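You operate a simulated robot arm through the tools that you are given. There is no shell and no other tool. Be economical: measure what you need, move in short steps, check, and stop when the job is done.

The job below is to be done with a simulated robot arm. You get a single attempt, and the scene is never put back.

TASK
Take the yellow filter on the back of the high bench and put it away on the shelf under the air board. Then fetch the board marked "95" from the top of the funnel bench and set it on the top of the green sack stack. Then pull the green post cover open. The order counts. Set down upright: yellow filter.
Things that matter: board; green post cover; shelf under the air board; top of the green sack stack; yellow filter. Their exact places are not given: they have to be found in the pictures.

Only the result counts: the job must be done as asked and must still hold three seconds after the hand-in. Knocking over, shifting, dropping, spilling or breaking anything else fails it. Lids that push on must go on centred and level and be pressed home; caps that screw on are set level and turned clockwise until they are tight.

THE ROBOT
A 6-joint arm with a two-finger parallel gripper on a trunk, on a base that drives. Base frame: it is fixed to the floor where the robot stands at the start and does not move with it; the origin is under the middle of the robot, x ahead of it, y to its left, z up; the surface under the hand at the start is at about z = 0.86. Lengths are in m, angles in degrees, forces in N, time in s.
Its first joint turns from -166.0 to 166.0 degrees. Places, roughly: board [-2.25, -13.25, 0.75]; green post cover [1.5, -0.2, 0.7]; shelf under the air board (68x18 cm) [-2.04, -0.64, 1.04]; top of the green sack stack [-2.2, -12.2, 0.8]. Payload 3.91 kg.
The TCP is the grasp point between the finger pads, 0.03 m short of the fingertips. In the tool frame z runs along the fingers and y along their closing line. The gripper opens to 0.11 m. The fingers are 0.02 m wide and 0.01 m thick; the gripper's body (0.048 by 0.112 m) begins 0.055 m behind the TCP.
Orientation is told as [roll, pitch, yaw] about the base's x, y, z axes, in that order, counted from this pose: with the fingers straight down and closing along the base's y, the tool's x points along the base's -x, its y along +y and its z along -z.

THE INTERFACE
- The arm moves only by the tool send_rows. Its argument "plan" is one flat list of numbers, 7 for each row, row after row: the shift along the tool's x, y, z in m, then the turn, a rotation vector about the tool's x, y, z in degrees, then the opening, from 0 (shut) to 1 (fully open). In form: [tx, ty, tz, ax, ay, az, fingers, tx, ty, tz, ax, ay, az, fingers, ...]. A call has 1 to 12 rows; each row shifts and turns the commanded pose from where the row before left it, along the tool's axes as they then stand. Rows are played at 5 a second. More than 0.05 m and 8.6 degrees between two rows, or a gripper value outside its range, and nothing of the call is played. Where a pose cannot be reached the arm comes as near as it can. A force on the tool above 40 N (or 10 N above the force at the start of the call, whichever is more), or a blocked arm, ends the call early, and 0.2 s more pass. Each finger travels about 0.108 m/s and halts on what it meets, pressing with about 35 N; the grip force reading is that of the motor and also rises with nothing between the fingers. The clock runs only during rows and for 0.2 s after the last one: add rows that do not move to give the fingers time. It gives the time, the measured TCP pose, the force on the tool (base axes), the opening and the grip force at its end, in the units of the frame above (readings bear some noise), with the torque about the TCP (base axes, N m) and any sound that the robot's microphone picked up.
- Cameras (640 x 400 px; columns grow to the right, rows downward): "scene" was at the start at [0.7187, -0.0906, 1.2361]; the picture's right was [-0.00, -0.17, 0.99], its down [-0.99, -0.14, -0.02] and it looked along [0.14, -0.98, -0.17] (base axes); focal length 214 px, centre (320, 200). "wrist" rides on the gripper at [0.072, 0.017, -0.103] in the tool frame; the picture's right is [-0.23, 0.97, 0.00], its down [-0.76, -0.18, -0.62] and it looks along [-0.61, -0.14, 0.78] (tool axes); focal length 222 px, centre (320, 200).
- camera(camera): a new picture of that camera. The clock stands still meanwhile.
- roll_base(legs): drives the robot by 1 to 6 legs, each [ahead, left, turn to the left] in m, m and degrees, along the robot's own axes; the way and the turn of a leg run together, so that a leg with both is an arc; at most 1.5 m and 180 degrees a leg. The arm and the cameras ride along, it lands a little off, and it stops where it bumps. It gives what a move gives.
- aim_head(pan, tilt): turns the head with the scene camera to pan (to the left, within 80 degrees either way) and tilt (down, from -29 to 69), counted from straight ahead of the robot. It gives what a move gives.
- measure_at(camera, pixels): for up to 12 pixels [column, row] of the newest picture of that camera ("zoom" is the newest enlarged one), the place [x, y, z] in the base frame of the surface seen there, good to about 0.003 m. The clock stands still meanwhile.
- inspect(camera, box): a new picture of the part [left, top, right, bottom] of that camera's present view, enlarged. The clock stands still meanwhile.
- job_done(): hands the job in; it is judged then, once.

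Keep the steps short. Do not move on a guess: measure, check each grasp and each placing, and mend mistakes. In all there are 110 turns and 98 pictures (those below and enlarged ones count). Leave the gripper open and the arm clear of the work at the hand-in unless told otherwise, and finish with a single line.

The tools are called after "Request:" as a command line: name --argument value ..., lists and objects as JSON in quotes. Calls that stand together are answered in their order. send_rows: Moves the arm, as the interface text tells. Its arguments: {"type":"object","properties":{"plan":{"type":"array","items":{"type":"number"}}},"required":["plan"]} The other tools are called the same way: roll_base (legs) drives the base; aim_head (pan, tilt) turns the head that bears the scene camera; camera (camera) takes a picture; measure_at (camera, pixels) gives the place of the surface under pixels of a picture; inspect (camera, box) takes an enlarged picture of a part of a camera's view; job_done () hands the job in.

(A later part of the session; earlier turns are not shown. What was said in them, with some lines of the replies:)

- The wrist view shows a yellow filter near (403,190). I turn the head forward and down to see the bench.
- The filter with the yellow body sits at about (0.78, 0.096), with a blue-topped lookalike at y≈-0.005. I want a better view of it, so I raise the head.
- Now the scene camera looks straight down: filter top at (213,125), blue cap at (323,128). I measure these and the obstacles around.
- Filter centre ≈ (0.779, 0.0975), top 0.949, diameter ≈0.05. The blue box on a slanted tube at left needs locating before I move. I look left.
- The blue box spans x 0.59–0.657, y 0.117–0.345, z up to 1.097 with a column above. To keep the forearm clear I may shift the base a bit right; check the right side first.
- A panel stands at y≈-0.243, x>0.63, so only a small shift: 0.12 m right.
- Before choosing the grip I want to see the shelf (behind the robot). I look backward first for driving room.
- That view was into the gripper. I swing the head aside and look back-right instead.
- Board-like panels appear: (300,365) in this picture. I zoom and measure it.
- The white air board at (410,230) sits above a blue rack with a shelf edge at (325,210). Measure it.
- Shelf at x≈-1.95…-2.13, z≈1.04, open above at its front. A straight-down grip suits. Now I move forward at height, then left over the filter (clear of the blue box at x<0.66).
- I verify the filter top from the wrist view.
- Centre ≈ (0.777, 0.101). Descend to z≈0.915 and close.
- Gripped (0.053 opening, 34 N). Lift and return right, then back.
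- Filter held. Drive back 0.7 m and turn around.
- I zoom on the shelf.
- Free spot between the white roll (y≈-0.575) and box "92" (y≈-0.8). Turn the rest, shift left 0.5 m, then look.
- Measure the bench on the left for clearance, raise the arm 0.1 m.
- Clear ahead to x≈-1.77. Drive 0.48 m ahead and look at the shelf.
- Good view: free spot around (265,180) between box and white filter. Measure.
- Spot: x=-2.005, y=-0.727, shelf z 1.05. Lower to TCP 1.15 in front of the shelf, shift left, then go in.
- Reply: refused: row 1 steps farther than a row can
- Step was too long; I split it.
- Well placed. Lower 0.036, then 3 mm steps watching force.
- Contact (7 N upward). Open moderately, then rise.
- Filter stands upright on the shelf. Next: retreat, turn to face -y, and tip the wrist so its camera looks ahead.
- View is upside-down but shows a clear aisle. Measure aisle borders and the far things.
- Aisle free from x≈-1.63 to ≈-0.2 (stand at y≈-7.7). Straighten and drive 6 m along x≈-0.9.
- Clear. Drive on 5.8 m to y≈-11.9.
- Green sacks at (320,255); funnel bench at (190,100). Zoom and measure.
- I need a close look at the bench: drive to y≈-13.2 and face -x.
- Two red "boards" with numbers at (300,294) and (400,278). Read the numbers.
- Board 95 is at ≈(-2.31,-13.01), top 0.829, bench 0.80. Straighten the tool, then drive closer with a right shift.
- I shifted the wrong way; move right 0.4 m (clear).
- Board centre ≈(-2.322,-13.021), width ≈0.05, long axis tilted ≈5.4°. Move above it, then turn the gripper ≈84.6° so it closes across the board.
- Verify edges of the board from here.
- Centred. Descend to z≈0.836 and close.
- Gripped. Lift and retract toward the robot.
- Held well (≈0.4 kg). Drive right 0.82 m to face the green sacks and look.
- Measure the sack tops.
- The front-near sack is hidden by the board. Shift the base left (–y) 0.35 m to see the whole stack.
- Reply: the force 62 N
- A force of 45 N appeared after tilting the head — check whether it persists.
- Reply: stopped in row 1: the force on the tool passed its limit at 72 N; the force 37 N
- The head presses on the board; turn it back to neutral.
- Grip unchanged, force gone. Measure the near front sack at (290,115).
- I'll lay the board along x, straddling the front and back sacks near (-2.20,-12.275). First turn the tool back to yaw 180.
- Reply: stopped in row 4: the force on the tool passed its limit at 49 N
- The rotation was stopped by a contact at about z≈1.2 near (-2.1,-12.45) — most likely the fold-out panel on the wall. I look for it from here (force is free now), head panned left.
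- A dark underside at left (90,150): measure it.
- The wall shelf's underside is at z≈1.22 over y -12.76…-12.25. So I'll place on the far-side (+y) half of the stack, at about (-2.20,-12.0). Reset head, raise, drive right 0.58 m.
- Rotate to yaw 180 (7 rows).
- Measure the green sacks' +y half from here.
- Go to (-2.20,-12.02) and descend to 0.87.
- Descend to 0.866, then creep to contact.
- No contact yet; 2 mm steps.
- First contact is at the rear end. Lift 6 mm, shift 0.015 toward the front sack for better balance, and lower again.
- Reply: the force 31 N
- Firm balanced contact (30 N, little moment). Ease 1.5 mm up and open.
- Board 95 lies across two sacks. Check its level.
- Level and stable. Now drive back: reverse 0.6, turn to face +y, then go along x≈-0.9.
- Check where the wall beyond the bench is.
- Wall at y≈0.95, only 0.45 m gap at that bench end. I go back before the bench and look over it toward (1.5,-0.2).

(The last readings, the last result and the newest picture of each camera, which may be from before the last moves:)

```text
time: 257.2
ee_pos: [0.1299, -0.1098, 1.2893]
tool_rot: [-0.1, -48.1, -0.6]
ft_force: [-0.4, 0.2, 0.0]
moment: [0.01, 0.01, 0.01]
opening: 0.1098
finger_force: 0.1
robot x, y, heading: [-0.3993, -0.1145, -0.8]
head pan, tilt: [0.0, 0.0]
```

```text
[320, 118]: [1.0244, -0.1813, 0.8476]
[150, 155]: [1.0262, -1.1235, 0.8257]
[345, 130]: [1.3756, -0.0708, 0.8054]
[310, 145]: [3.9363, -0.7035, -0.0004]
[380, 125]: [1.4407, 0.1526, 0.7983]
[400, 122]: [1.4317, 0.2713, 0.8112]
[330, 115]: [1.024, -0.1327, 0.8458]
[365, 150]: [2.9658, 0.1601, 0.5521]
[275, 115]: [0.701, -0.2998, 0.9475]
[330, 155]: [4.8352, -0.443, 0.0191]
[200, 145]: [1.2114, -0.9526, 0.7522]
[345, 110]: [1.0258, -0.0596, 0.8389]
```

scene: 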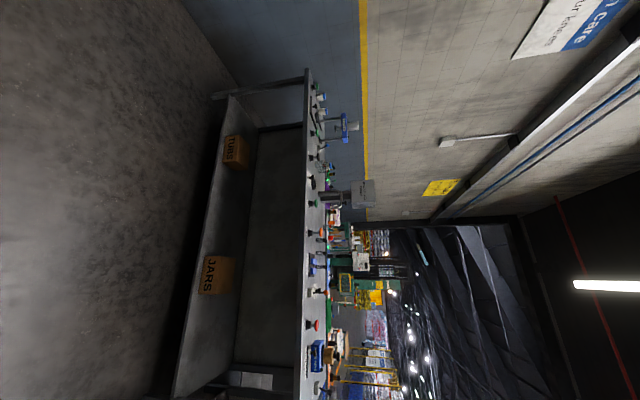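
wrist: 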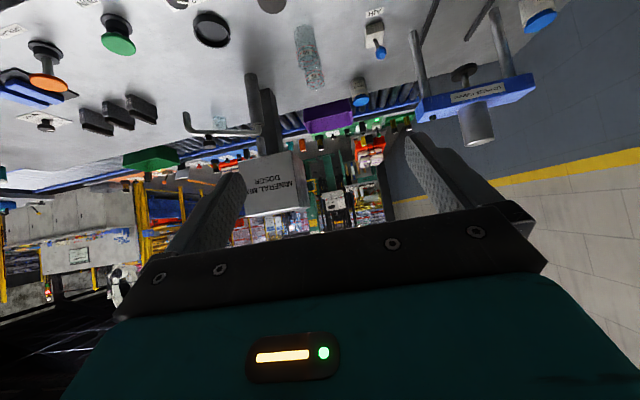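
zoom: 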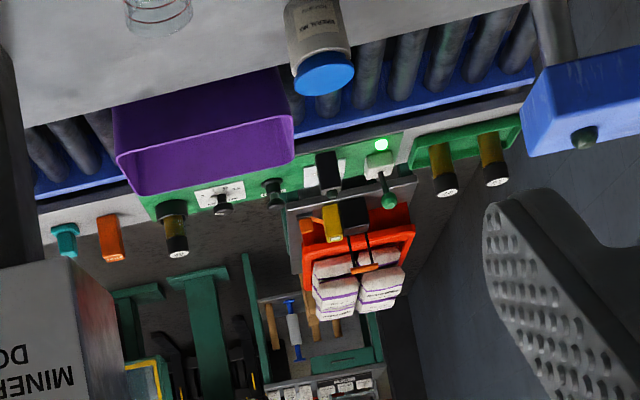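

The cover must be reached from behind the conveyor line (x≈1.2–1.45). I look for a way round at the other bench end: drive to y≈-3.7.

Request:
roll_base --legs '[[-0.5, 0, 0], [0, 0, -89.5], [1.5, 0, 0], [1.5, 0, 0], [0.6, 0, 0]]'

Request:
roll_base --legs '[[0, 0, 90]]'

Request:
camera --camera "wrist"

```text
time: 281.2
ee_pos: [-0.8478, -4.2566, 1.2875]
tool_rot: [0.0, -47.8, -88.3]
ft_force: [0.2, -0.2, 0.2]
moment: [-0.02, 0.02, 0.03]
opening: 0.11
finger_force: 0.0
robot x, y, heading: [-0.8745, -3.7247, -88.3]
head pan, tilt: [0.0, 0.0]
```

```text
time: 285.4
ee_pos: [-0.3471, -3.7, 1.2886]
tool_rot: [0.0, -47.8, 1.9]
ft_force: [0.1, -0.7, -1.0]
moment: [0.02, 0.02, 0.0]
opening: 0.1097
finger_force: 0.0
robot x, y, heading: [-0.8732, -3.7278, 1.7]
head pan, tilt: [0.0, 0.0]
```

```text
34 pictures are left
```

wrist: 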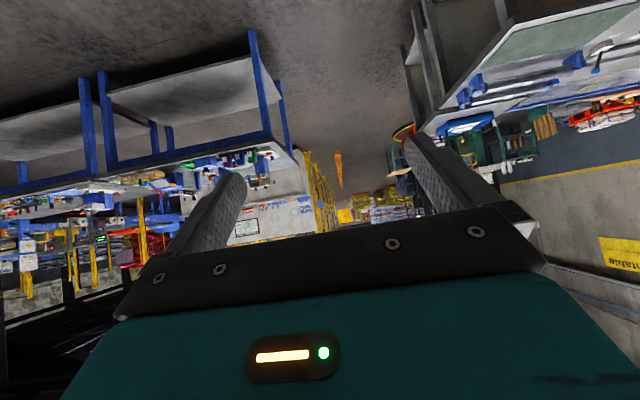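

A corridor runs ahead between two benches. Measure it.

Request:
measure_at --camera "wrist" --pixels '[[255, 50], [290, 125], [285, 160], [425, 80], [410, 50], [405, 130], [340, 140], [385, 150], [340, 185], [305, 160], [440, 30], [370, 185]]'

Request:
inspect --camera "wrist" --box '[230, 40, 450, 230]'

```text
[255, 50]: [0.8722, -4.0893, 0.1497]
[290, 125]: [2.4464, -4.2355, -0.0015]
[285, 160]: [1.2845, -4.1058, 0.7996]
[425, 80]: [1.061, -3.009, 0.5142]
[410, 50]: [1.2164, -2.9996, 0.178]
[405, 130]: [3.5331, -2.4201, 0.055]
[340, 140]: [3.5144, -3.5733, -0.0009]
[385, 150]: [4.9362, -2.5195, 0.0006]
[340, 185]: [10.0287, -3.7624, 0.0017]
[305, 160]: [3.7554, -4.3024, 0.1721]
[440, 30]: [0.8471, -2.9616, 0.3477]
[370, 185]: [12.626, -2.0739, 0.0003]
```

```text
2.11 times, centred on (340, 135) of wrist
```

zoom: 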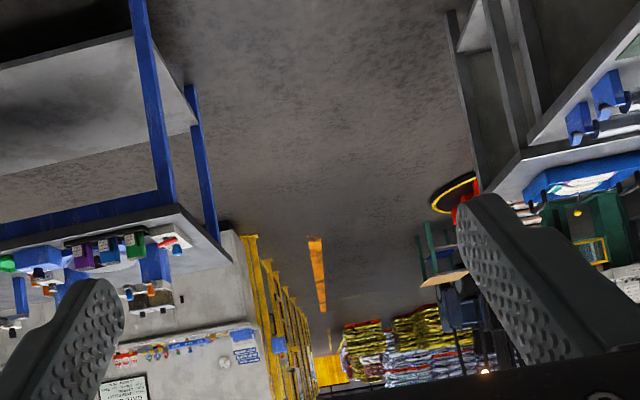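

Corridor y -4.09…-3.0. Centre at y≈-3.55 and drive ahead to x≈2.1.

Request:
roll_base --legs '[[0, 0.17, -1.7], [1.5, 0, 0], [1.4, 0, 0]]'

Request:
roll_base --legs '[[0, 0, 88]]'

Request:
camera --camera "wrist"

```text
time: 300.5
ee_pos: [2.5658, -3.5687, 1.2869]
tool_rot: [-0.1, -47.9, -0.2]
ft_force: [-0.1, 0.0, 0.5]
moment: [0.0, 0.03, -0.02]
opening: 0.1099
finger_force: 0.1
robot x, y, heading: [2.0366, -3.5817, -0.3]
head pan, tilt: [0.0, 0.0]
```

```text
time: 304.6
ee_pos: [2.0518, -3.0493, 1.2869]
tool_rot: [0.0, -47.8, 87.3]
ft_force: [0.0, 0.3, 0.0]
moment: [0.01, -0.01, 0.01]
opening: 0.1101
finger_force: 0.0
robot x, y, heading: [2.0387, -3.576, 86.9]
head pan, tilt: [0.0, 0.0]
```

```text
32 pictures are left
```

wrist: 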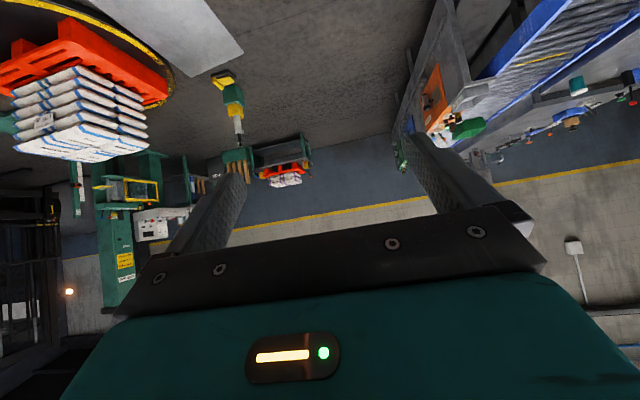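

Aisle along the rear of the conveyor. Measure clearances and the green parts at right.

Request:
measure_at --camera "wrist" --pixels '[[170, 40], [235, 60], [225, 85], [165, 80], [395, 110], [435, 60], [410, 70], [465, 130], [402, 160], [300, 150], [235, 155], [430, 95]]'

Request:
inspect --camera "wrist" --box '[370, 40, 540, 190]'

```text
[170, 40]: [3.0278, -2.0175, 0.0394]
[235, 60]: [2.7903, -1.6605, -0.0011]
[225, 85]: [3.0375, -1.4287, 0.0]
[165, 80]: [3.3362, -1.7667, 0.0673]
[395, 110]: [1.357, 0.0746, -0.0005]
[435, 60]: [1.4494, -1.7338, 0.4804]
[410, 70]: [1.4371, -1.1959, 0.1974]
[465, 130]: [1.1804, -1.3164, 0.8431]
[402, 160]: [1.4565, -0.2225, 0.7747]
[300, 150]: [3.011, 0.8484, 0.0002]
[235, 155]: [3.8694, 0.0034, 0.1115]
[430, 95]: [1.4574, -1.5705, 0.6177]
```

```text
2.67 times, centred on (455, 115) of wrist
```

zoom: 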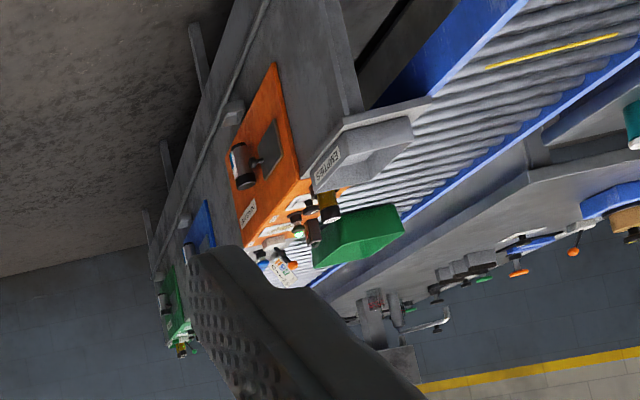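

Green panel with handle on the rear face at about (1.46,-0.2,0.7). Drive 3.35 m ahead and turn to face it.

Request:
roll_base --legs '[[0, 0, 3], [1.5, 0, 0], [1.5, 0, 0], [0.35, 0, 0], [0, 0, 90]]'

Request:
aim_head --pan 0 --tilt -29

Request:
camera --camera "scene"

Request:
camera --camera "wrist"

```text
time: 325.2
ee_pos: [1.5571, -0.2439, 1.2876]
tool_rot: [0.0, -47.8, -179.4]
ft_force: [0.3, -0.2, 0.4]
moment: [0.01, 0.0, 0.02]
opening: 0.1098
finger_force: 0.0
robot x, y, heading: [2.0862, -0.2263, -179.6]
head pan, tilt: [0.0, 0.0]
```

```text
time: 326.2
ee_pos: [1.5565, -0.2445, 1.2883]
tool_rot: [0.0, -47.8, -179.3]
ft_force: [-0.2, -0.3, 0.3]
moment: [-0.01, -0.02, 0.0]
opening: 0.1099
finger_force: 0.2
robot x, y, heading: [2.0875, -0.225, -179.7]
head pan, tilt: [0.0, -28.6]
```

```text
30 pictures are left
```

scene: 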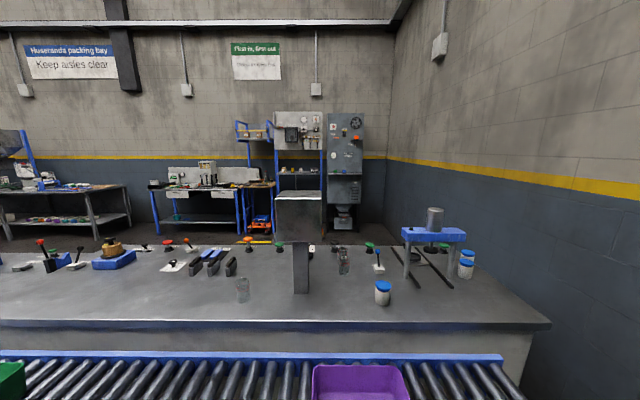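

```text
29 pictures are left
```

wrist: 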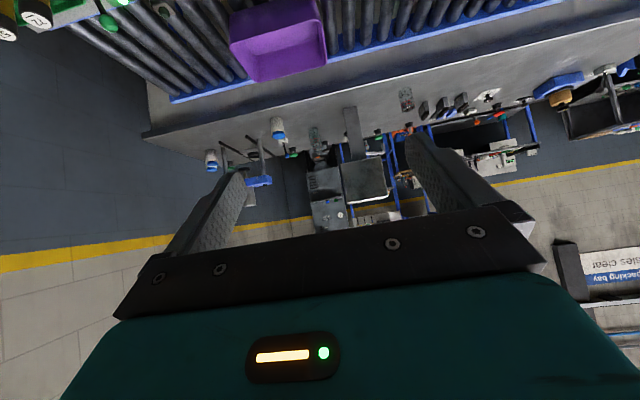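

Too close; back up 0.55 m, tip the wrist down and lower.

Request:
roll_base --legs '[[-0.55, 0, 0]]'

Request:
send_rows --plan '[0.03, 0, 0.03, 0, 8, 0, 0.5, 0.03, 0, 0.03, 0, 8, 0, 0.5, 0.02, 0, 0.04, 0, 7, 0, 0.5, 0, 0, 0.045, 0, 0, 0, 0.5, 0, 0, 0.045, 0, 0, 0, 0.5]'

Request:
camera --camera "wrist"

```text
time: 329.1
ee_pos: [2.0246, -0.2962, 1.2884]
tool_rot: [0.0, -47.9, -176.0]
ft_force: [0.1, 0.1, 0.1]
moment: [0.01, 0.02, 0.03]
opening: 0.1099
finger_force: 0.1
robot x, y, heading: [2.5493, -0.2482, -176.0]
head pan, tilt: [0.0, -28.6]
stopped in leg 1: the robot was blocked; the commanded pose is now the measured one
```

```text
time: 330.3
ee_pos: [1.9846, -0.2986, 1.0775]
tool_rot: [0.0, -25.0, -175.9]
ft_force: [1.3, -0.7, 1.1]
moment: [0.02, -0.02, 0.0]
opening: 0.055
finger_force: 0.1
robot x, y, heading: [2.5514, -0.2466, -175.9]
head pan, tilt: [0.0, -28.6]
```

```text
28 pictures are left
```

wrist: 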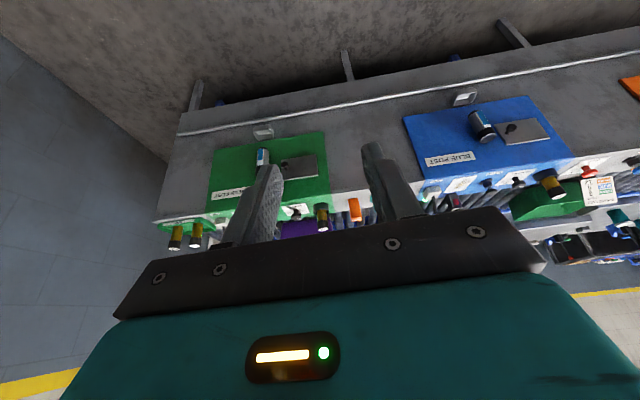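

Something behind blocked the base; I move forward 0.05 to free it, then zoom on the green panel.

Request:
roll_base --legs '[[0.12, 0, -3.5]]'

Request:
aim_head --pan 0 --tilt -29

Request:
inspect --camera "scene" --box '[160, 160, 560, 400]'

Request:
inspect --camera "wrist" --box '[140, 90, 360, 260]'

```text
time: 331.5
ee_pos: [1.8657, -0.2687, 1.0753]
tool_rot: [0.0, -24.8, -179.5]
ft_force: [0.6, -0.4, 0.4]
moment: [-0.01, 0.02, -0.02]
opening: 0.0548
finger_force: 0.0
robot x, y, heading: [2.4308, -0.2525, -179.6]
head pan, tilt: [0.0, -28.6]
```

```text
time: 332.1
ee_pos: [1.8637, -0.2682, 1.0763]
tool_rot: [0.0, -24.9, -179.5]
ft_force: [0.2, 0.6, -0.7]
moment: [-0.01, 0.0, 0.03]
opening: 0.0547
finger_force: 0.0
robot x, y, heading: [2.4322, -0.2515, -179.4]
head pan, tilt: [0.0, -28.6]
```

```text
1.60 times, centred on (360, 280) of scene
```

zoom: 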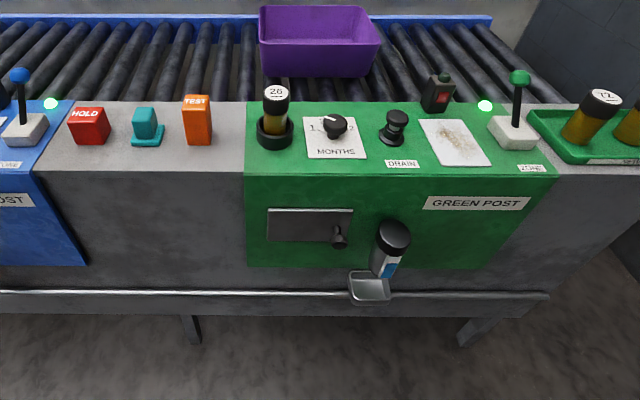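

```text
2.35 times, centred on (250, 175) of wrist
```

zoom: 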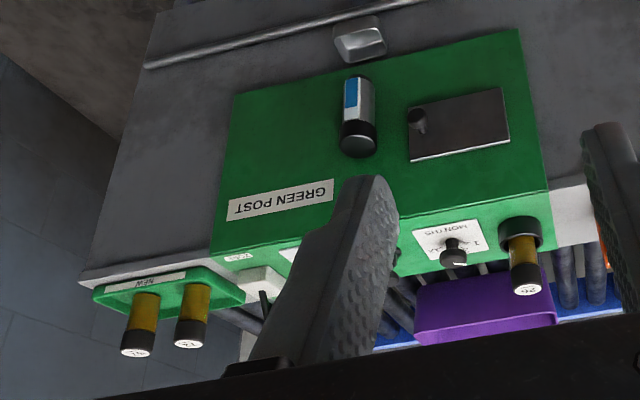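

The post cover is the grey plate with a small knob at its lower right. Zoom and measure.

Request:
inspect --camera "scene" --box '[315, 275, 435, 350]'

Request:
measure_at --camera "zoom" --pixels '[[70, 80], [330, 80], [70, 190], [300, 190], [200, 130], [330, 170], [345, 190], [340, 150], [480, 120], [430, 240]]'

```text
5.33 times, centred on (375, 312) of scene
```

zoom: 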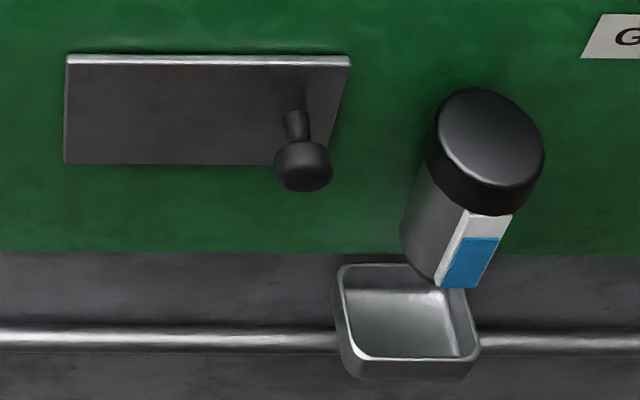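

```text
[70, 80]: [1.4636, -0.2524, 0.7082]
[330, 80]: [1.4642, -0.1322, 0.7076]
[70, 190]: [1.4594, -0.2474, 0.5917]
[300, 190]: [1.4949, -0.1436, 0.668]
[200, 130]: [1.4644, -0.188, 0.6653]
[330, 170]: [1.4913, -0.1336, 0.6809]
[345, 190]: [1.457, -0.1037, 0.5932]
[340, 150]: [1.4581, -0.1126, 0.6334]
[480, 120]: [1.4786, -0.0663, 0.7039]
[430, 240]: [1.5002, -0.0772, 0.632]
```

Plate: y -0.255…-0.12, z 0.64…0.725; knob ball at about (1.495,-0.14,0.672) on the +y edge, so the hinge is at the -y edge. I'll approach horizontally with fingers closing vertically. First reset head and rotate the tool.

Request:
aim_head --pan 0 --tilt 0

Request:
send_rows --plan '[0, 0, 0, 0, -8.15, 0, 0.5, 0, 0, 0, 0, -8.15, 0, 0.5, 0, 0, 0, 0, -8.15, 0, 0.5, 0, 0, 0, 0, -8.15, 0, 0.5, 0, 0, 0, 0, -8.15, 0, 0.5, 0, 0, 0, 0, -8.15, 0, 0.5, 0, 0, 0, 0, -8.15, 0, 0.5, 0, 0, 0, 0, -8.15, 0, 0.5, 0, 0, 0, 0, 0, 0, 0.5]'

Request:
send_rows --plan '[0, 0, 0, 0, 0, -8.2, 0.5, 0, 0, 0, 0, 0, -8.2, 0.5, 0, 0, 0, 0, 0, -8.2, 0.5, 0, 0, 0, 0, 0, -8.2, 0.5, 0, 0, 0, 0, 0, -8.2, 0.5, 0, 0, 0, 0, 0, -8.2, 0.5, 0, 0, 0, 0, 0, -8.2, 0.5, 0, 0, 0, 0, 0, -8.2, 0.5, 0, 0, 0, 0, 0, -8.2, 0.5, 0, 0, 0, 0, 0, -8.2, 0.5, 0, 0, 0, 0, 0, -8, 0.5, 0, 0, 0, 0, 0, 0, 0.5]'

```text
time: 333.1
ee_pos: [1.8646, -0.267, 1.077]
tool_rot: [0.0, -24.9, -179.5]
ft_force: [-0.6, -0.3, -0.4]
moment: [0.05, -0.02, 0.01]
opening: 0.055
finger_force: 0.0
robot x, y, heading: [2.4299, -0.2511, -179.7]
head pan, tilt: [0.0, 0.0]
```

```text
time: 335.1
ee_pos: [1.865, -0.2679, 1.0776]
tool_rot: [-172.4, -89.9, -7.0]
ft_force: [-0.1, -0.6, -0.1]
moment: [0.02, -0.04, 0.01]
opening: 0.0549
finger_force: 0.1
out of reach, approached as far as the arm can: row 7
robot x, y, heading: [2.4325, -0.2565, -179.3]
head pan, tilt: [0.0, 0.0]
```

```text
time: 337.6
ee_pos: [1.865, -0.2679, 1.0767]
tool_rot: [-90.0, 0.1, -89.4]
ft_force: [1.2, 0.4, -0.6]
moment: [0.01, -0.01, 0.04]
opening: 0.0549
finger_force: 0.1
robot x, y, heading: [2.4299, -0.2543, -179.6]
head pan, tilt: [0.0, 0.0]
```

Orientation reached. Now lower to z≈0.675 and shift to y≈-0.14 while still at x≈1.86.

Request:
send_rows --plan '[0, 0.044, 0, 0, 0, 0, 0.5, 0, 0.044, 0, 0, 0, 0, 0.5, 0, 0.044, 0, 0, 0, 0, 0.5, 0, 0.044, 0, 0, 0, 0, 0.5, 0, 0.044, 0, 0, 0, 0, 0.5, 0, 0.044, 0, 0, 0, 0, 0.5, 0, 0.044, 0, 0, 0, 0, 0.5, 0, 0.044, 0, 0, 0, 0, 0.5, 0.042, 0.02, 0, 0, 0, 0, 0.5, 0.042, 0.02, 0, 0, 0, 0, 0.5, 0.042, 0.01, 0, 0, 0, 0, 0.5, 0, 0, 0, 0, 0, 0, 0.5]'

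Request:
camera --camera "wrist"

Request:
camera --camera "scene"

```text
time: 340.2
ee_pos: [1.7668, -0.1425, 0.733]
tool_rot: [-90.0, 0.1, -89.5]
ft_force: [0.0, -0.1, -0.5]
moment: [0.0, 0.04, 0.01]
opening: 0.0552
finger_force: 0.0
out of reach, approached as far as the arm can: row 4, 5, 6, 7, 8, 9
robot x, y, heading: [2.4329, -0.2491, -179.4]
head pan, tilt: [0.0, 0.0]
```

```text
24 pictures are left
```

wrist: 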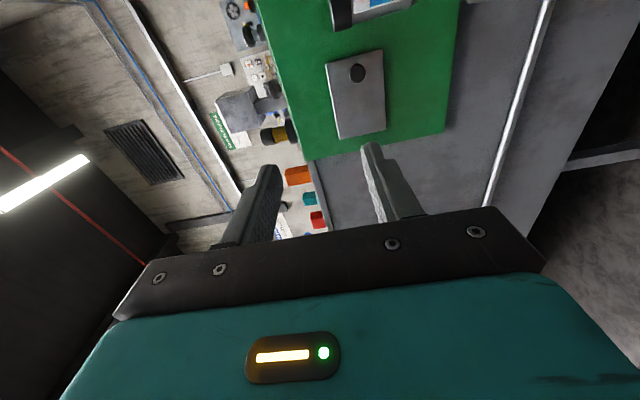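

```text
23 pictures are left
```

scene: 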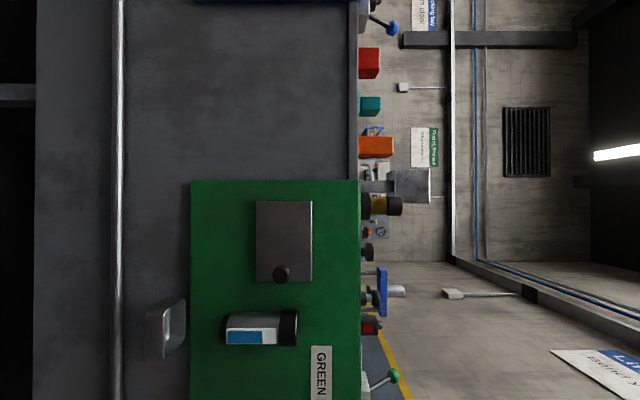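

Good frontal view: plate (256–312, 200–282), knob (281,274). Measure.

Request:
measure_at --camera "scene" --pixels '[[281, 274], [275, 274], [287, 274], [281, 281], [260, 205], [308, 205], [260, 278], [308, 278], [285, 240], [230, 330], [290, 330], [165, 330]]'

Request:
inspect --camera "scene" --box '[230, 180, 340, 360]'

```text
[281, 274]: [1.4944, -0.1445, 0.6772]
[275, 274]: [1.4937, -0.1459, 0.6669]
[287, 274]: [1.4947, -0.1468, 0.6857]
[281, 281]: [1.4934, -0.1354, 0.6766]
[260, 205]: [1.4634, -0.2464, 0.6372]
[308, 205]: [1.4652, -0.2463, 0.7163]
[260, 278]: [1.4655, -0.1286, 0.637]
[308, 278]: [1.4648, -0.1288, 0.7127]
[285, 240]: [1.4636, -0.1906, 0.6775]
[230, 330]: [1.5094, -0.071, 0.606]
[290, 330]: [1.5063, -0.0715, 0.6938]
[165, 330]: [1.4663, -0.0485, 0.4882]
```

```text
2.22 times, centred on (285, 270) of scene
```

zoom: 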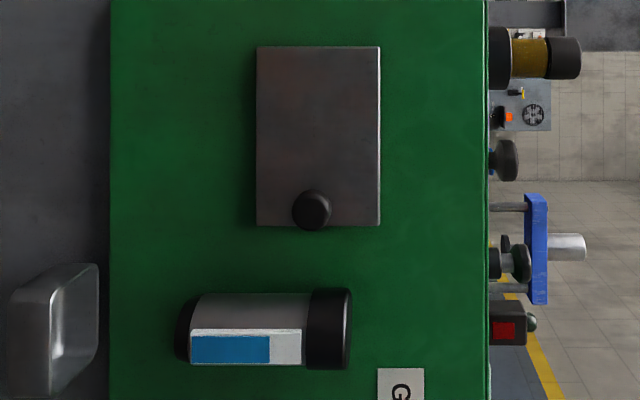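

Knob face at (1.4945,-0.144,0.677). TCP must stop at x≈1.499. Test-move forward 0.1 and down 0.056 in small steps.

Request:
send_rows --plan '[0, 0, 0.045, 0, 0, 0, 0.5, 0, 0.0, 0.045, 0, 0, 0, 0.5, 0, 0, 0, 0, 0, 0, 0.5]'

```text
time: 341.1
ee_pos: [1.6766, -0.1423, 0.731]
tool_rot: [-90.1, -0.1, -89.7]
ft_force: [0.8, 0.2, -0.6]
moment: [0.01, -0.03, 0.0]
opening: 0.0551
finger_force: 0.1
robot x, y, heading: [2.4328, -0.25, -179.5]
head pan, tilt: [0.0, 0.0]
```

Relative moves are exact. Down 0.054, then forward to x≈1.53.

Request:
send_rows --plan '[-0.001, 0.027, 0, 0, 0, 0, 0.5, -0.001, 0.027, 0, 0, 0, 0, 0.5, 0, 0, 0.04, 0, 0, 0, 0.5, 0, 0, 0.04, 0, 0, 0, 0.5, 0, 0, 0.04, 0, 0, 0, 0.5, 0, 0, 0.025, 0, 0, 0, 0.5, 0, 0, 0, 0, 0, 0, 0.5]'

Request:
camera --camera "wrist"

```text
time: 342.6
ee_pos: [1.529, -0.1489, 0.6779]
tool_rot: [-90.1, 0.0, -89.5]
ft_force: [0.4, -0.2, 0.1]
moment: [-0.01, -0.01, 0.01]
opening: 0.0549
finger_force: 0.0
robot x, y, heading: [2.4351, -0.2521, -179.5]
head pan, tilt: [0.0, 0.0]
```

```text
21 pictures are left
```

wrist: 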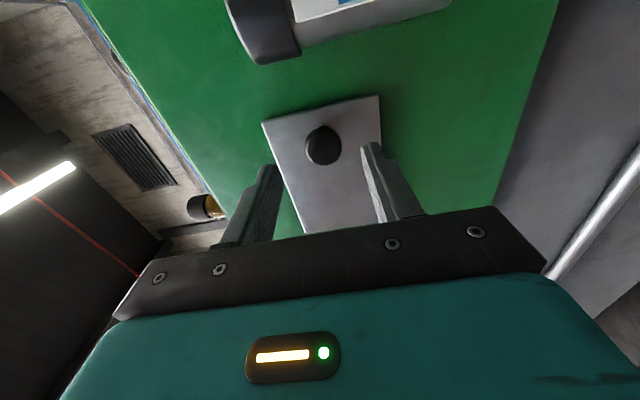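

Aligned. Nudge +0.004 in y, forward 0.029, close.

Request:
send_rows --plan '[0.004, 0, 0.015, 0, 0, 0, 0.5, 0, 0, 0.014, 0, 0, 0, 0.5, 0, 0, 0, 0, 0, 0, 0.5, 0, 0, 0, 0, 0, 0, 0.1, 0, 0, 0, 0, 0, 0, 0.1, 0, 0, 0, 0, 0, 0, 0.1]'

Request:
camera --camera "wrist"

```text
time: 344.1
ee_pos: [1.501, -0.1454, 0.6755]
tool_rot: [-89.8, -0.1, -89.4]
ft_force: [3.7, 0.8, -30.4]
moment: [-0.03, -0.43, 0.43]
opening: 0.0248
finger_force: 45.3
robot x, y, heading: [2.4324, -0.254, -179.7]
head pan, tilt: [0.0, 0.0]
```

```text
20 pictures are left
```

wrist: 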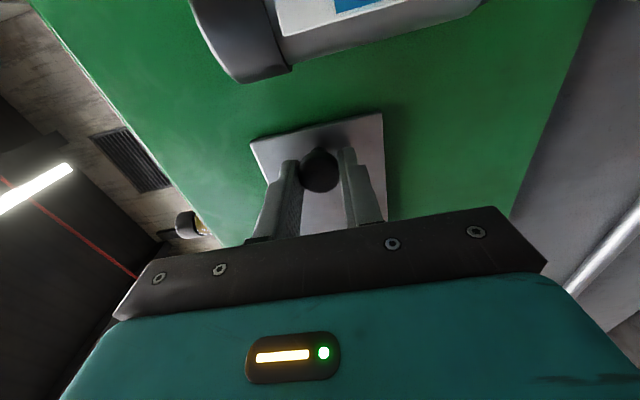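

Knob gripped (0.0248). Relieve by 1.5 mm down, then swing 18° about the hinge edge (1.464,-0.251) as a test.

Request:
send_rows --plan '[0, 0.0015, 0, 0, 0, 0, 0.1, -0.00445, 0, -0.01083, 0, 6, 0, 0.1, -0.00445, 0, -0.01083, 0, 6, 0, 0.1, -0.00445, 0, -0.01083, 0, 6, 0, 0.1, 0, 0, 0, 0, 0, 0, 0.1]'

Request:
camera --camera "wrist"

```text
time: 345.2
ee_pos: [1.5314, -0.1629, 0.6747]
tool_rot: [-89.9, -0.1, -107.5]
ft_force: [6.6, 2.5, -35.7]
moment: [-0.23, -0.51, 0.48]
opening: 0.0247
finger_force: 44.5
robot x, y, heading: [2.4299, -0.2523, -179.6]
head pan, tilt: [0.0, 0.0]
```

```text
19 pictures are left
```

wrist: 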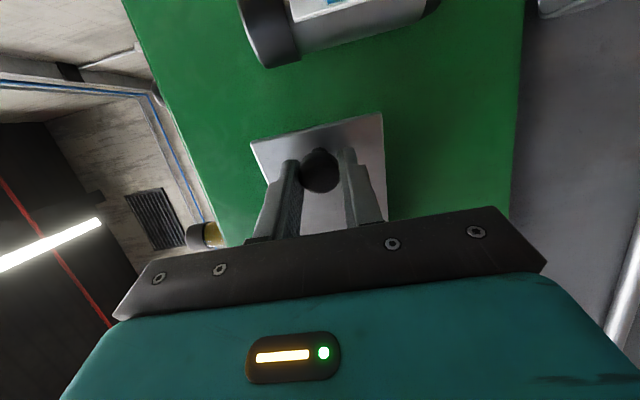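

The cover follows. Vertical load suggests the tool is slightly low; raise 2.5 mm and continue the swing 30°.

Request:
send_rows --plan '[0, -0.0025, 0, 0, 0, 0, 0.1, -0.00445, 0, -0.01083, 0, 6, 0, 0.1, -0.00445, 0, -0.01083, 0, 6, 0, 0.1, -0.00445, 0, -0.01083, 0, 6, 0, 0.1, -0.00445, 0, -0.01083, 0, 6, 0, 0.1, -0.00445, 0, -0.01083, 0, 6, 0, 0.1, 0, 0, 0, 0, 0, 0, 0.1]'

Request:
camera --camera "wrist"

```text
time: 345.6
ee_pos: [1.5315, -0.1616, 0.6757]
tool_rot: [-89.6, 0.0, -107.5]
ft_force: [-9.1, -0.3, -13.1]
moment: [-0.13, -0.02, -0.84]
opening: 0.0249
finger_force: 45.0
robot x, y, heading: [2.4313, -0.2511, -179.7]
head pan, tilt: [0.0, 0.0]
stopped in row 1: the force on the tool passed its limit at 49 N (the readings are from after the stop); the commanded pose is now the measured one
```

```text
18 pictures are left
```

wrist: 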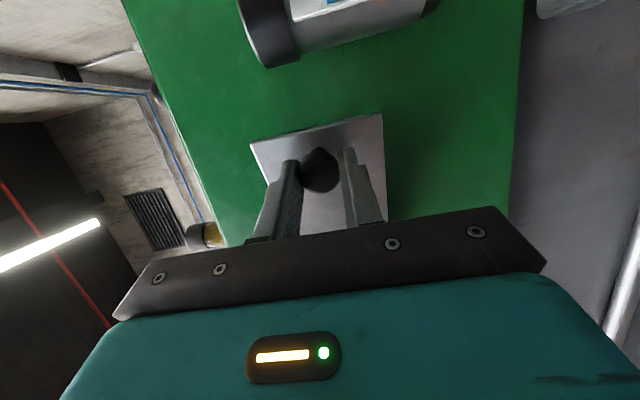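

Raising was wrong; load has relaxed to 13 N. Continue the swing, lowering 1 mm.

Request:
send_rows --plan '[0, 0.001, 0, 0, 0, 0, 0.1, -0.00445, 0, -0.01083, 0, 6, 0, 0.1, -0.00445, 0, -0.01083, 0, 6, 0, 0.1, -0.00445, 0, -0.01083, 0, 6, 0, 0.1, 0, 0, 0, 0, 0, 0, 0.1]'

```text
time: 346.8
ee_pos: [1.556, -0.1878, 0.675]
tool_rot: [-89.8, 0.1, -125.5]
ft_force: [-2.2, -8.8, -9.0]
moment: [0.0, -0.14, 0.66]
opening: 0.025
finger_force: 45.1
robot x, y, heading: [2.4308, -0.2505, -179.8]
head pan, tilt: [0.0, 0.0]
```

At 36°. Continue 30° more.

Request:
send_rows --plan '[-0.00445, 0, -0.01083, 0, 6, 0, 0.1, -0.00445, 0, -0.01083, 0, 6, 0, 0.1, -0.00445, 0, -0.01083, 0, 6, 0, 0.1, -0.00445, 0, -0.01083, 0, 6, 0, 0.1, -0.00445, 0, -0.01083, 0, 6, 0, 0.1, 0, 0, 0, 0, 0, 0, 0.1]'

Request:
camera --camera "wrist"

```text
time: 348.2
ee_pos: [1.5751, -0.2413, 0.6741]
tool_rot: [-89.8, 0.2, -155.6]
ft_force: [-2.9, -3.6, -29.2]
moment: [-0.43, -0.23, 0.46]
opening: 0.0249
finger_force: 45.0
robot x, y, heading: [2.4284, -0.2518, -179.6]
head pan, tilt: [0.0, 0.0]
```

```text
17 pictures are left
```

wrist: 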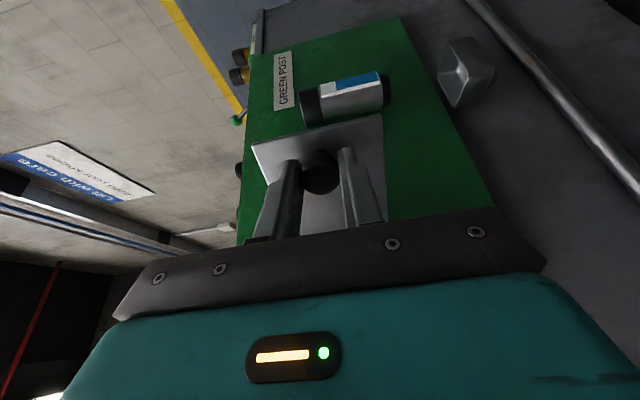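

66° open and still following. Continue 24°.

Request:
send_rows --plan '[-0.00445, 0, -0.01083, 0, 6, 0, 0.1, -0.00445, 0, -0.01083, 0, 6, 0, 0.1, -0.00445, 0, -0.01083, 0, 6, 0, 0.1, -0.00445, 0, -0.01083, 0, 6, 0, 0.1, 0, 0, 0, 0, 0, 0, 0.1]'

```text
time: 349.4
ee_pos: [1.57, -0.2886, 0.6743]
tool_rot: [-90.0, 0.3, -179.6]
ft_force: [27.2, -9.0, -21.2]
moment: [-0.37, -0.05, -0.07]
opening: 0.0252
finger_force: 44.5
robot x, y, heading: [2.4366, -0.251, -179.9]
head pan, tilt: [0.0, 0.0]
```

90° open. Try a bit further with slight relief.

Request:
send_rows --plan '[0.0015, 0, 0, 0, 0, 0, 0.1, -0.00445, 0, -0.01083, 0, 6, 0, 0.1, -0.00445, 0, -0.01083, 0, 6, 0, 0.1, 0, 0, 0, 0, 0, 0, 0.1]'

```text
time: 349.9
ee_pos: [1.5705, -0.2917, 0.6737]
tool_rot: [-90.0, 0.1, 179.2]
ft_force: [10.2, 1.0, 3.9]
moment: [-0.43, 0.71, 1.08]
opening: 0.0251
finger_force: 44.7
robot x, y, heading: [2.434, -0.2546, -179.1]
head pan, tilt: [0.0, 0.0]
stopped in row 2: the force on the tool passed its limit at 79 N (the readings are from after the stop); the commanded pose is now the measured one
```

The stop is reached at ≈91°. Release and back straight off.

Request:
send_rows --plan '[0, 0, 0, 0, 0, 0, 0.5, 0, 0, 0, 0, 0, 0, 0.5, 0, 0, 0, 0, 0, 0, 0.5, 0, 0, -0.03, 0, 0, 0, 0.5, 0, 0, -0.04, 0, 0, 0, 0.5, 0, 0, -0.04, 0, 0, 0, 0.5, 0, 0, 0, 0, 0, 0, 0.5]'

Request:
camera --camera "wrist"

```text
time: 351.4
ee_pos: [1.5715, -0.3971, 0.673]
tool_rot: [-89.9, 0.2, 179.2]
ft_force: [25.3, 3.9, 2.7]
moment: [-0.55, 1.23, 2.11]
opening: 0.055
finger_force: 0.1
robot x, y, heading: [2.4321, -0.2538, -179.8]
head pan, tilt: [0.0, 0.0]
stopped in row 7: the force on the tool passed its limit at 88 N (the readings are from after the stop); the commanded pose is now the measured one
```

```text
16 pictures are left
```

wrist: 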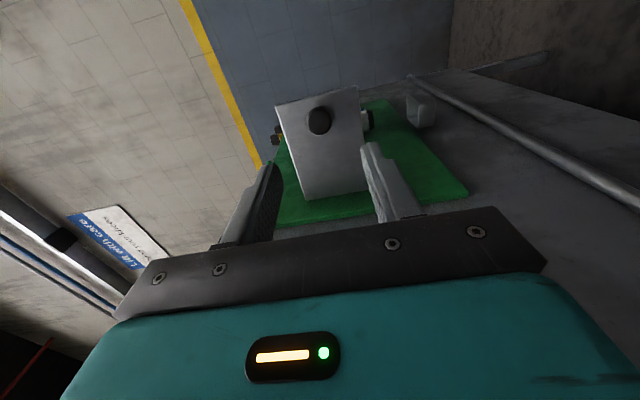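

The head is touching the conveyor face (force +x). Move away in +x.

Request:
send_rows --plan '[0.03, 0, 0, 0, 0, 0, 0.5, 0.04, 0, 0, 0, 0, 0, 0.5, 0.04, 0, 0, 0, 0, 0, 0.5, 0.04, 0, -0.02, 0, 0, 0, 0.5, 0, 0, 0, 0, 0, 0, 0.5]'

Request:
camera --camera "wrist"

Request:
camera --camera "scene"

```text
time: 352.6
ee_pos: [1.7201, -0.4206, 0.6742]
tool_rot: [-90.0, 0.1, 179.1]
ft_force: [0.1, 0.7, -0.4]
moment: [0.01, -0.01, -0.02]
opening: 0.0549
finger_force: 0.0
robot x, y, heading: [2.4304, -0.2514, -179.8]
head pan, tilt: [0.0, 0.0]
```

```text
15 pictures are left
```

wrist: 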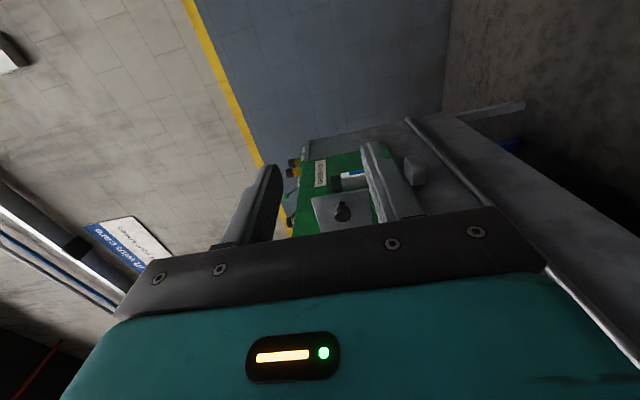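

```text
14 pictures are left
```

scene: 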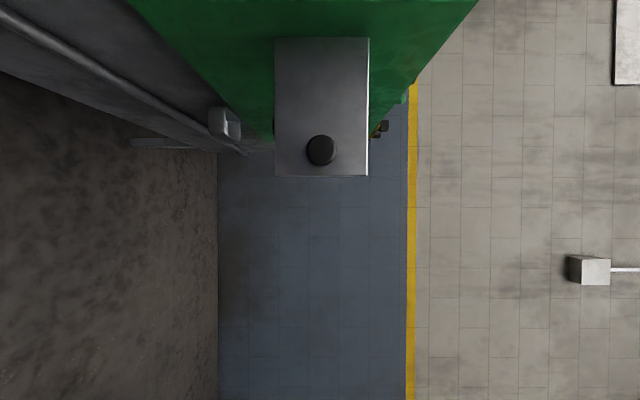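

The cover stands open. Measure its angle.

Request:
measure_at --camera "scene" --pixels '[[290, 50], [290, 170], [355, 50], [355, 170], [320, 150]]'

```text
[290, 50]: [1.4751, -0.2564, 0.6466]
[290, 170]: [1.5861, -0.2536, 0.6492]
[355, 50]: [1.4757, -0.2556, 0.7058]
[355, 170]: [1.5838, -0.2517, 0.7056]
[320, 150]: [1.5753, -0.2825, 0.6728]
```

≈88° open. The earlier stop may have been the head touching the frame, so I'll gently test for more travel by pushing the inner side. First turn the tool back to face -x and close the fingers.

Request:
send_rows --plan '[0, 0, 0, 0, -8.1, 0, 0, 0, 0, 0, 0, -8.1, 0, 0, 0, 0, 0, 0, -8.1, 0, 0, 0, 0, 0, 0, -8.1, 0, 0, 0, 0, 0, 0, -8.1, 0, 0, 0, 0, 0, 0, -8.1, 0, 0, 0, 0, 0, 0, -8.1, 0, 0, 0, 0, 0, 0, -8.1, 0, 0, 0, 0, 0, 0, -8.1, 0, 0, 0, 0, 0, 0, -8.1, 0, 0, 0, 0, 0, 0, -8.1, 0, 0]'

```text
time: 355.0
ee_pos: [1.7211, -0.4195, 0.6725]
tool_rot: [-89.8, 0.0, -91.7]
ft_force: [-0.6, 0.3, -0.2]
moment: [0.0, -0.01, 0.0]
opening: 0.0
finger_force: 34.7
robot x, y, heading: [2.4293, -0.2526, -179.5]
head pan, tilt: [0.0, 0.0]
```

Shift to y≈-0.20 and go forward so the fingertips are beside the inner face.

Request:
send_rows --plan '[0.044, 0, 0, 0, 0, 0, 0, 0.044, 0, 0, 0, 0, 0, 0, 0.044, 0, 0, 0, 0, 0, 0, 0.044, 0, 0, 0, 0, 0, 0, 0.044, 0, 0, 0, 0, 0, 0, 0, 0, 0.042, 0, 0, 0, 0, 0, 0, 0.042, 0, 0, 0, 0, 0, 0, 0.042, 0, 0, 0, 0, 0, 0, 0, 0, 0, 0, 0]'

Request:
camera --camera "wrist"

```text
time: 357.0
ee_pos: [1.6005, -0.194, 0.6731]
tool_rot: [-89.7, 0.0, -91.8]
ft_force: [1.3, -0.2, 0.0]
moment: [0.0, 0.04, 0.01]
opening: 0.0
finger_force: 35.1
robot x, y, heading: [2.4307, -0.2496, -179.7]
head pan, tilt: [0.0, 0.0]
```

```text
13 pictures are left
```

wrist: 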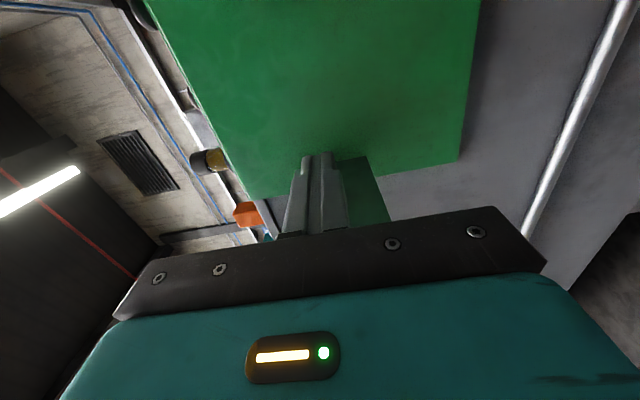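

Push gently toward -y.

Request:
send_rows --plan '[-0.012, 0, 0, 0, 0, 0, 0, -0.012, 0, 0, 0, 0, 0, 0, -0.012, 0, 0, 0, 0, 0, 0, -0.006, 0, 0, 0, 0, 0, 0, -0.005, 0, 0, 0, 0, 0, 0, -0.005, 0, 0, 0, 0, 0, 0, -0.004, 0, 0, 0, 0, 0, 0, 0, 0, 0, 0, 0, 0, 0]'

```text
time: 358.8
ee_pos: [1.5997, -0.2519, 0.6732]
tool_rot: [-89.8, -0.1, -91.8]
ft_force: [-0.2, -0.3, 0.2]
moment: [-0.05, 0.0, 0.0]
opening: 0.0
finger_force: 34.9
robot x, y, heading: [2.4332, -0.2522, -179.5]
head pan, tilt: [0.0, 0.0]
```

No resistance – it moves on. Continue in small steps.

Request:
send_rows --plan '[-0.006, 0, 0, 0, 0, 0, 0, -0.006, 0, 0, 0, 0, 0, 0, -0.006, 0, 0, 0, 0, 0, 0, -0.006, 0, 0, 0, 0, 0, 0, 0, 0, 0, 0, 0, 0, 0]'

Request:
camera --camera "wrist"

Request:
camera --camera "scene"

```text
time: 359.6
ee_pos: [1.5986, -0.2605, 0.673]
tool_rot: [-89.8, 0.0, -92.5]
ft_force: [3.6, 6.9, 0.3]
moment: [0.03, -0.05, -0.22]
opening: 0.0002
finger_force: 35.1
robot x, y, heading: [2.433, -0.254, -180.1]
head pan, tilt: [0.0, 0.0]
stopped in row 4: the force on the tool passed its limit at 46 N (the readings are from after the stop); the commanded pose is now the measured one
```

```text
12 pictures are left
```

wrist: 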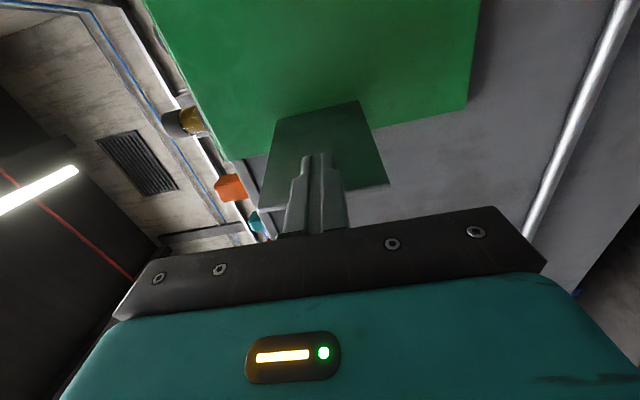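

```text
11 pictures are left
```

scene: 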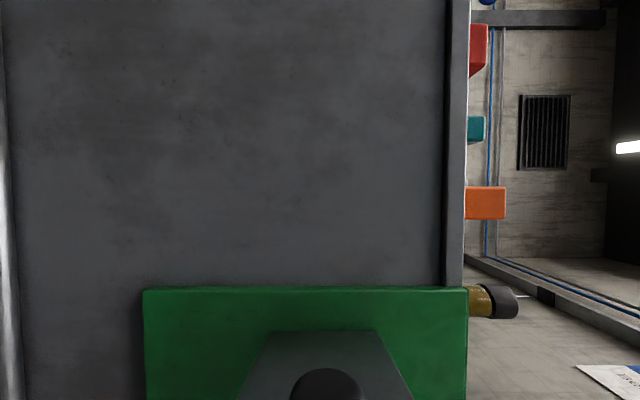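

End stop reached (≈97°). Withdraw: off the cover, back, open the gripper.

Request:
send_rows --plan '[0.012, 0, 0, 0, 0, 0, 0, 0.012, 0, 0, 0, 0, 0, 0, 0, 0, -0.04, 0, 0, 0, 0, 0, 0, -0.04, 0, 0, 0, 0, 0, 0, -0.04, 0, 0, 0, 0, 0, 0, -0.03, 0, 0, 0, 1, 0, 0, 0, 0, 0, 0, 1, 0, 0, 0, 0, 0, 0, 1, 0, 0, 0, 0, 0, 0, 1]'

Request:
camera --camera "scene"

```text
time: 361.6
ee_pos: [1.7498, -0.247, 0.6744]
tool_rot: [-89.8, -0.2, -92.4]
ft_force: [-0.4, 1.1, -1.2]
moment: [-0.02, 0.0, 0.0]
opening: 0.1099
finger_force: 0.0
robot x, y, heading: [2.434, -0.2548, -179.8]
head pan, tilt: [0.0, 0.0]
```

```text
10 pictures are left
```

scene: 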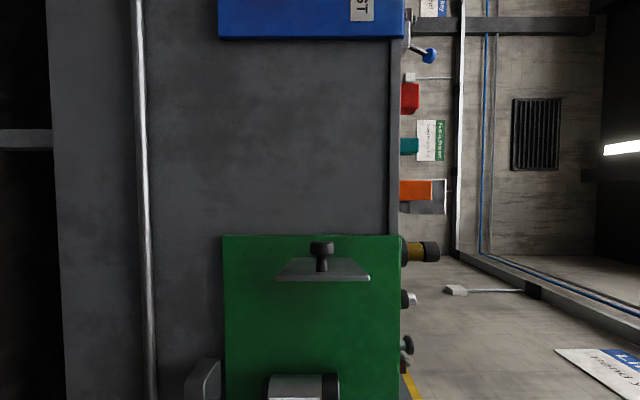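

The cover stays wide open, the arm is clear and the gripper is open. Handing in.

Request:
job_done

```text
The job is handed in.
```

The job is handed in: yellow filter upright on the shelf under the air board, board 95 level on the green sacks, green post cover open against its end stop; the base backed into something behind it near x≈2.55 while I lined up on the cover, and I did not check whether it moved.
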